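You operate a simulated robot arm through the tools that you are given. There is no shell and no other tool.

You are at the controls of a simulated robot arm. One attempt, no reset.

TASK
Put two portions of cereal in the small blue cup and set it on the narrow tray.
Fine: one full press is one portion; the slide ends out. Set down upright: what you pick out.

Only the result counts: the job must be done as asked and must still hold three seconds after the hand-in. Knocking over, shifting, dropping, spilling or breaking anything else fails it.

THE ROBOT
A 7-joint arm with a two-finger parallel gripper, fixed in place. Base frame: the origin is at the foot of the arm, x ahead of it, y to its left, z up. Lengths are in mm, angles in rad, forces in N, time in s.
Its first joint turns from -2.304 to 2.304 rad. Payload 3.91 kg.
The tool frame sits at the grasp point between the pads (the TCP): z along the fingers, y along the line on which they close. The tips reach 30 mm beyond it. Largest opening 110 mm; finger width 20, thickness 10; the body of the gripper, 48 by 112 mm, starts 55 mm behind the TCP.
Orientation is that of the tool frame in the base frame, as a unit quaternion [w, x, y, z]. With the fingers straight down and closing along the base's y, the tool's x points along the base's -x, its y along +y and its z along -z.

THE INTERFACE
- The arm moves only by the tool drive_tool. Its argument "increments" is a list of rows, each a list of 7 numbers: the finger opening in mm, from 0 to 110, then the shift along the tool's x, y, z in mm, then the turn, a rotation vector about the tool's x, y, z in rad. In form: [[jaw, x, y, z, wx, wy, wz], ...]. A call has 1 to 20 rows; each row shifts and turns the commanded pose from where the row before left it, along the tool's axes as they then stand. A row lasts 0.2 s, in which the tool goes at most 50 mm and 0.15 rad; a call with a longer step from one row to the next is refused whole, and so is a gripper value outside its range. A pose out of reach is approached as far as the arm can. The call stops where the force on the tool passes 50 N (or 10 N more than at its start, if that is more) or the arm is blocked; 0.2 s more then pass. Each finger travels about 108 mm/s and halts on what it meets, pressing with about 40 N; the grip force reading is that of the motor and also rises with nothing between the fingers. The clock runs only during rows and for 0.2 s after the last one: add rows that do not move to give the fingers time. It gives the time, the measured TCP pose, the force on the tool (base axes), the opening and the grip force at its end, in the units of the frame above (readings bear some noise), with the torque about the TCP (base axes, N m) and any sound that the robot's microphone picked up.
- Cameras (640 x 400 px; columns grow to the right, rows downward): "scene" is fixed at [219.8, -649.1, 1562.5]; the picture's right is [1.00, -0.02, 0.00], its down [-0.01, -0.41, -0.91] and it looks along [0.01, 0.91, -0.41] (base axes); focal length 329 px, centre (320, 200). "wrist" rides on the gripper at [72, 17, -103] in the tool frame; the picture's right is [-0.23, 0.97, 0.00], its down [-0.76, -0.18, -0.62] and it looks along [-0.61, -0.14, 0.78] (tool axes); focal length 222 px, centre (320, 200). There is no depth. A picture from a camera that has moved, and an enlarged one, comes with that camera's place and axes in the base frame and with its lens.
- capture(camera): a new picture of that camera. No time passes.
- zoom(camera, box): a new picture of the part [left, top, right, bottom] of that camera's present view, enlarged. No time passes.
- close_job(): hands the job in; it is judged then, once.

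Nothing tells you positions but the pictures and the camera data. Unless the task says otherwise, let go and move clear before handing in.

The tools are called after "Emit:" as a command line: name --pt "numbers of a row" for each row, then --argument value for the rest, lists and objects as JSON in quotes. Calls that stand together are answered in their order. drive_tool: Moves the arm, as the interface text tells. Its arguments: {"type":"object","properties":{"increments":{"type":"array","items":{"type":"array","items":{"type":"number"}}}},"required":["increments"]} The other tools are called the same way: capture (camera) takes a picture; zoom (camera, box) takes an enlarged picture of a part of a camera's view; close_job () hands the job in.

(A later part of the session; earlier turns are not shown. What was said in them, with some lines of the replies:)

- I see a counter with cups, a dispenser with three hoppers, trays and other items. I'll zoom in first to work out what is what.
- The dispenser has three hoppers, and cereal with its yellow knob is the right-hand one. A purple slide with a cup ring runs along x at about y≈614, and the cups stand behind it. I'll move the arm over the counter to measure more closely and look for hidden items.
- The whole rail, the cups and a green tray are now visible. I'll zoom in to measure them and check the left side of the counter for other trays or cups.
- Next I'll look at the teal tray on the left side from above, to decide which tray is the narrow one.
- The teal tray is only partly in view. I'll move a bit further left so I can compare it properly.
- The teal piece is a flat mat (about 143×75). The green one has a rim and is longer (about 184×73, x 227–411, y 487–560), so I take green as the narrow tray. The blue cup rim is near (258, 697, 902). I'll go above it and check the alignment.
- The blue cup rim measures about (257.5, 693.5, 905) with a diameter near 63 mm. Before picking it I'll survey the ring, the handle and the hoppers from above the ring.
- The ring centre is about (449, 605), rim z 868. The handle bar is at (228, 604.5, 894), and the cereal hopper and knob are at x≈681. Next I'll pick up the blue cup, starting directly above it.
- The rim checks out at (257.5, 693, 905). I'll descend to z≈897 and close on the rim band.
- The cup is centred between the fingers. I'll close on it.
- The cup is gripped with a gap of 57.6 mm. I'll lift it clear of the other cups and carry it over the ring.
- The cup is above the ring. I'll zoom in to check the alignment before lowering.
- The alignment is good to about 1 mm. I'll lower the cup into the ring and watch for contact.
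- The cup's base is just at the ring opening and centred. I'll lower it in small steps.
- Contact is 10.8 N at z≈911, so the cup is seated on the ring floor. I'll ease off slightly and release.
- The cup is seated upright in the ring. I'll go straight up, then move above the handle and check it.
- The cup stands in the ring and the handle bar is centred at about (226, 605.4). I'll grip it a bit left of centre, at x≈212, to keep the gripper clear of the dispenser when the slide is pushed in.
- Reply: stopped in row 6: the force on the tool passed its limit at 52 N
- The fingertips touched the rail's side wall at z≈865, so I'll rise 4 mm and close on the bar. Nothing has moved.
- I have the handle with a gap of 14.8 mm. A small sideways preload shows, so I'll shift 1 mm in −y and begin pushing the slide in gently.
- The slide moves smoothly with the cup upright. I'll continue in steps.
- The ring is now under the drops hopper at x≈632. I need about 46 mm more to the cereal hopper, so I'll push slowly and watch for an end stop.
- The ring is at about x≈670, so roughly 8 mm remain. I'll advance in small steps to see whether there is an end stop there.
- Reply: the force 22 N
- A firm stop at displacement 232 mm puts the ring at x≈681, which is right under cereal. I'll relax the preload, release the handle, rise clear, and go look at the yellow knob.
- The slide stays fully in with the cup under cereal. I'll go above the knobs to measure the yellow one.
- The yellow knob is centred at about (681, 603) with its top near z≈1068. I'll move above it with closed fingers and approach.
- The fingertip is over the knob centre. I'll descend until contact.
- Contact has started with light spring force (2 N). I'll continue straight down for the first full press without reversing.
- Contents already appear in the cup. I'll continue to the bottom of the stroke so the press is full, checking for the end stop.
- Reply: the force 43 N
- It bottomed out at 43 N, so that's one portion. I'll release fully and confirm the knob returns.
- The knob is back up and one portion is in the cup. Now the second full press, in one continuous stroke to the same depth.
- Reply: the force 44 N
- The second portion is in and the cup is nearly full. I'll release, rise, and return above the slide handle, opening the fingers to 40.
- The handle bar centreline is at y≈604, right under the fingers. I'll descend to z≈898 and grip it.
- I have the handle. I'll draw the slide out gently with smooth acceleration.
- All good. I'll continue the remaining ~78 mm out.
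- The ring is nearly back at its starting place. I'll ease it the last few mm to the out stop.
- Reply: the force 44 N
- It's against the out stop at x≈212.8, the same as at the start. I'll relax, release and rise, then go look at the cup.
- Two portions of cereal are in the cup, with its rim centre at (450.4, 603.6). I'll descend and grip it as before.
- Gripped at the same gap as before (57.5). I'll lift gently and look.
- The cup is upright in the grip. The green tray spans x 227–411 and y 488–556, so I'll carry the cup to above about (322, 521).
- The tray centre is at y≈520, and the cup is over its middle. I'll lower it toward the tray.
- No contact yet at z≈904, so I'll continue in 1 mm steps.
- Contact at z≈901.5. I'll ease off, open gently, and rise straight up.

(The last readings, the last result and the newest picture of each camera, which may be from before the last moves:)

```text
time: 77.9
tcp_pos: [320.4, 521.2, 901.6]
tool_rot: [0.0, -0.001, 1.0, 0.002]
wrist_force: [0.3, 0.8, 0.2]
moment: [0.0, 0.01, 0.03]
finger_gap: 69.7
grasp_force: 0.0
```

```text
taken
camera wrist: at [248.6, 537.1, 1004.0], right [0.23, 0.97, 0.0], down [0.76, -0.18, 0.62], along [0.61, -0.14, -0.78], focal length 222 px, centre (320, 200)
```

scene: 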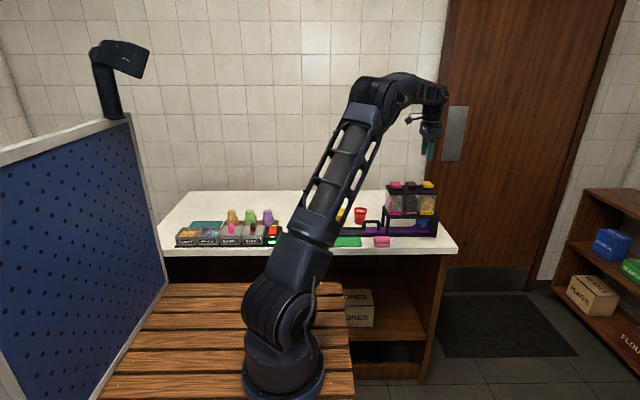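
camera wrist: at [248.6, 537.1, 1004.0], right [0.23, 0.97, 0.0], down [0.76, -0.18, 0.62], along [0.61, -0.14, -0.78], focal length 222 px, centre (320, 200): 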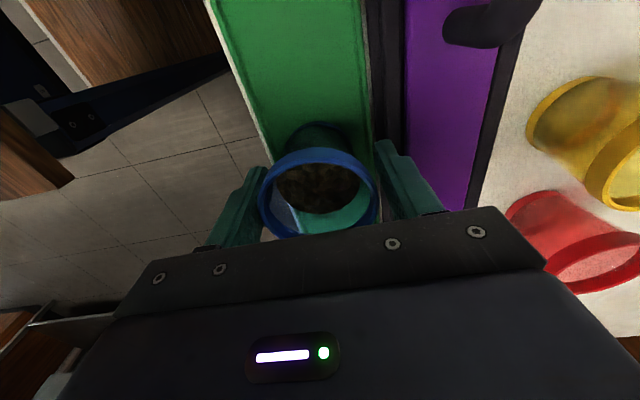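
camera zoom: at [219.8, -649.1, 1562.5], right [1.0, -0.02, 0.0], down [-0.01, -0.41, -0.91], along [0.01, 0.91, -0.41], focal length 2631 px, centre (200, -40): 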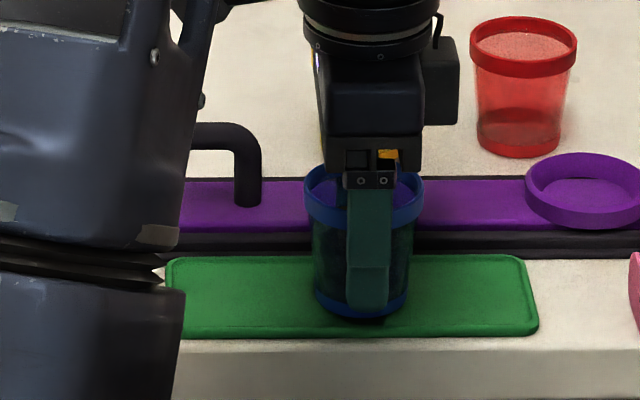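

The cup stands on the green tray and the fingers are free. I'll rise slowly and move clear.

Emit:
drive_tool --pt "72 0 0 -5 0 0 0" --pt "72 0 0 -15 0 0 0" --pt "72 0 0 -30 0 0 0" --pt "72 0 0 -45 0 0 0" --pt "72 0 0 -45 0 0 0" --pt "72 0 0 -45 0 0 0" --pt "72 0 0 -45 0 0 0" --pt "72 0 0 -45 0 0 0" --pt "72 0 0 0 0 0 0"

Emit:
capture --camera "wrist"

Emit:
zoom --camera "scene" --box '[290, 170, 450, 270]'

Emit:
zoom --camera "wrist" --box '[260, 40, 420, 140]'

```text
time: 79.9
tcp_pos: [321.9, 518.3, 1177.4]
tool_rot: [0.001, 0.0, 1.0, 0.002]
wrist_force: [-0.2, 1.0, 0.2]
moment: [0.04, 0.05, -0.02]
finger_gap: 72.0
grasp_force: 0.0
```

```text
taken
camera wrist: at [248.6, 534.8, 1279.7], right [0.23, 0.97, 0.0], down [0.76, -0.18, 0.62], along [0.61, -0.14, -0.78], focal length 222 px, centre (320, 200)
```

wrist: 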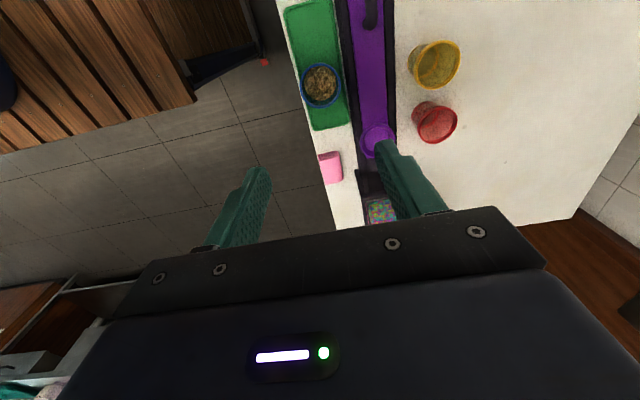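

```text
4.00 times, centred on (370, 220) of scene
camera zoom: at [219.8, -649.1, 1562.5], right [1.0, -0.02, 0.0], down [-0.01, -0.41, -0.91], along [0.01, 0.91, -0.41], focal length 1315 px, centre (120, 120)
```

zoom: 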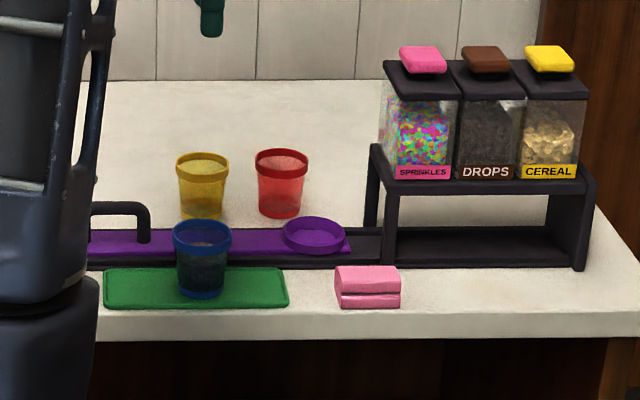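

```text
4.00 times, centred on (340, 90) of wrist
camera zoom: at [248.6, 534.8, 1279.7], right [0.23, 0.97, 0.0], down [0.76, -0.18, 0.62], along [0.61, -0.14, -0.78], focal length 888 px, centre (240, 640)
```

zoom: 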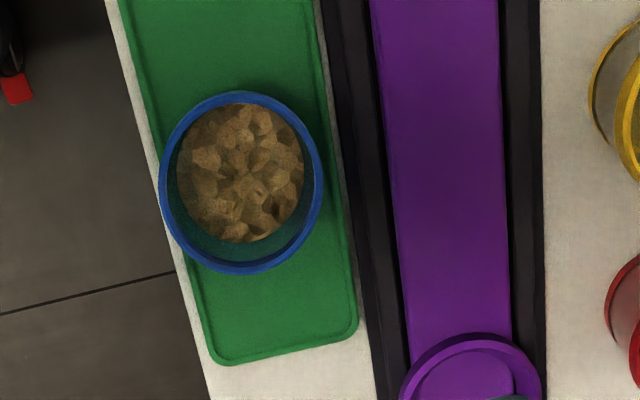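

The blue cup stands upright on the green tray with two portions in it. The slide is back out, the other items are unmoved, and the arm is clear. I'm handing in.

Emit:
close_job

```text
The job is handed in.
```

The small blue cup now has two portions of cereal in it and stands upright on the green tray. I've handed the job in, but no verdict came back.

- **Portions:** I pressed the yellow cereal knob all the way down twice, releasing it fully in between. The level in the cup rose after each press, and I saw no cereal spilled.
- **Slide:** it is pulled back out to its stop, where it started.
- **Tray:** I took the green tray as the narrow one. It has a rim and is longer for its width than the flat teal piece on the left, though both are about 75 mm wide. Nothing else settled which one you meant.
- **Other items:** nothing else looked moved in the last pictures. While lowering onto the slide handle, the fingertips touched the edge of the slide's rail once. The force limit stopped the arm, and nothing shifted.
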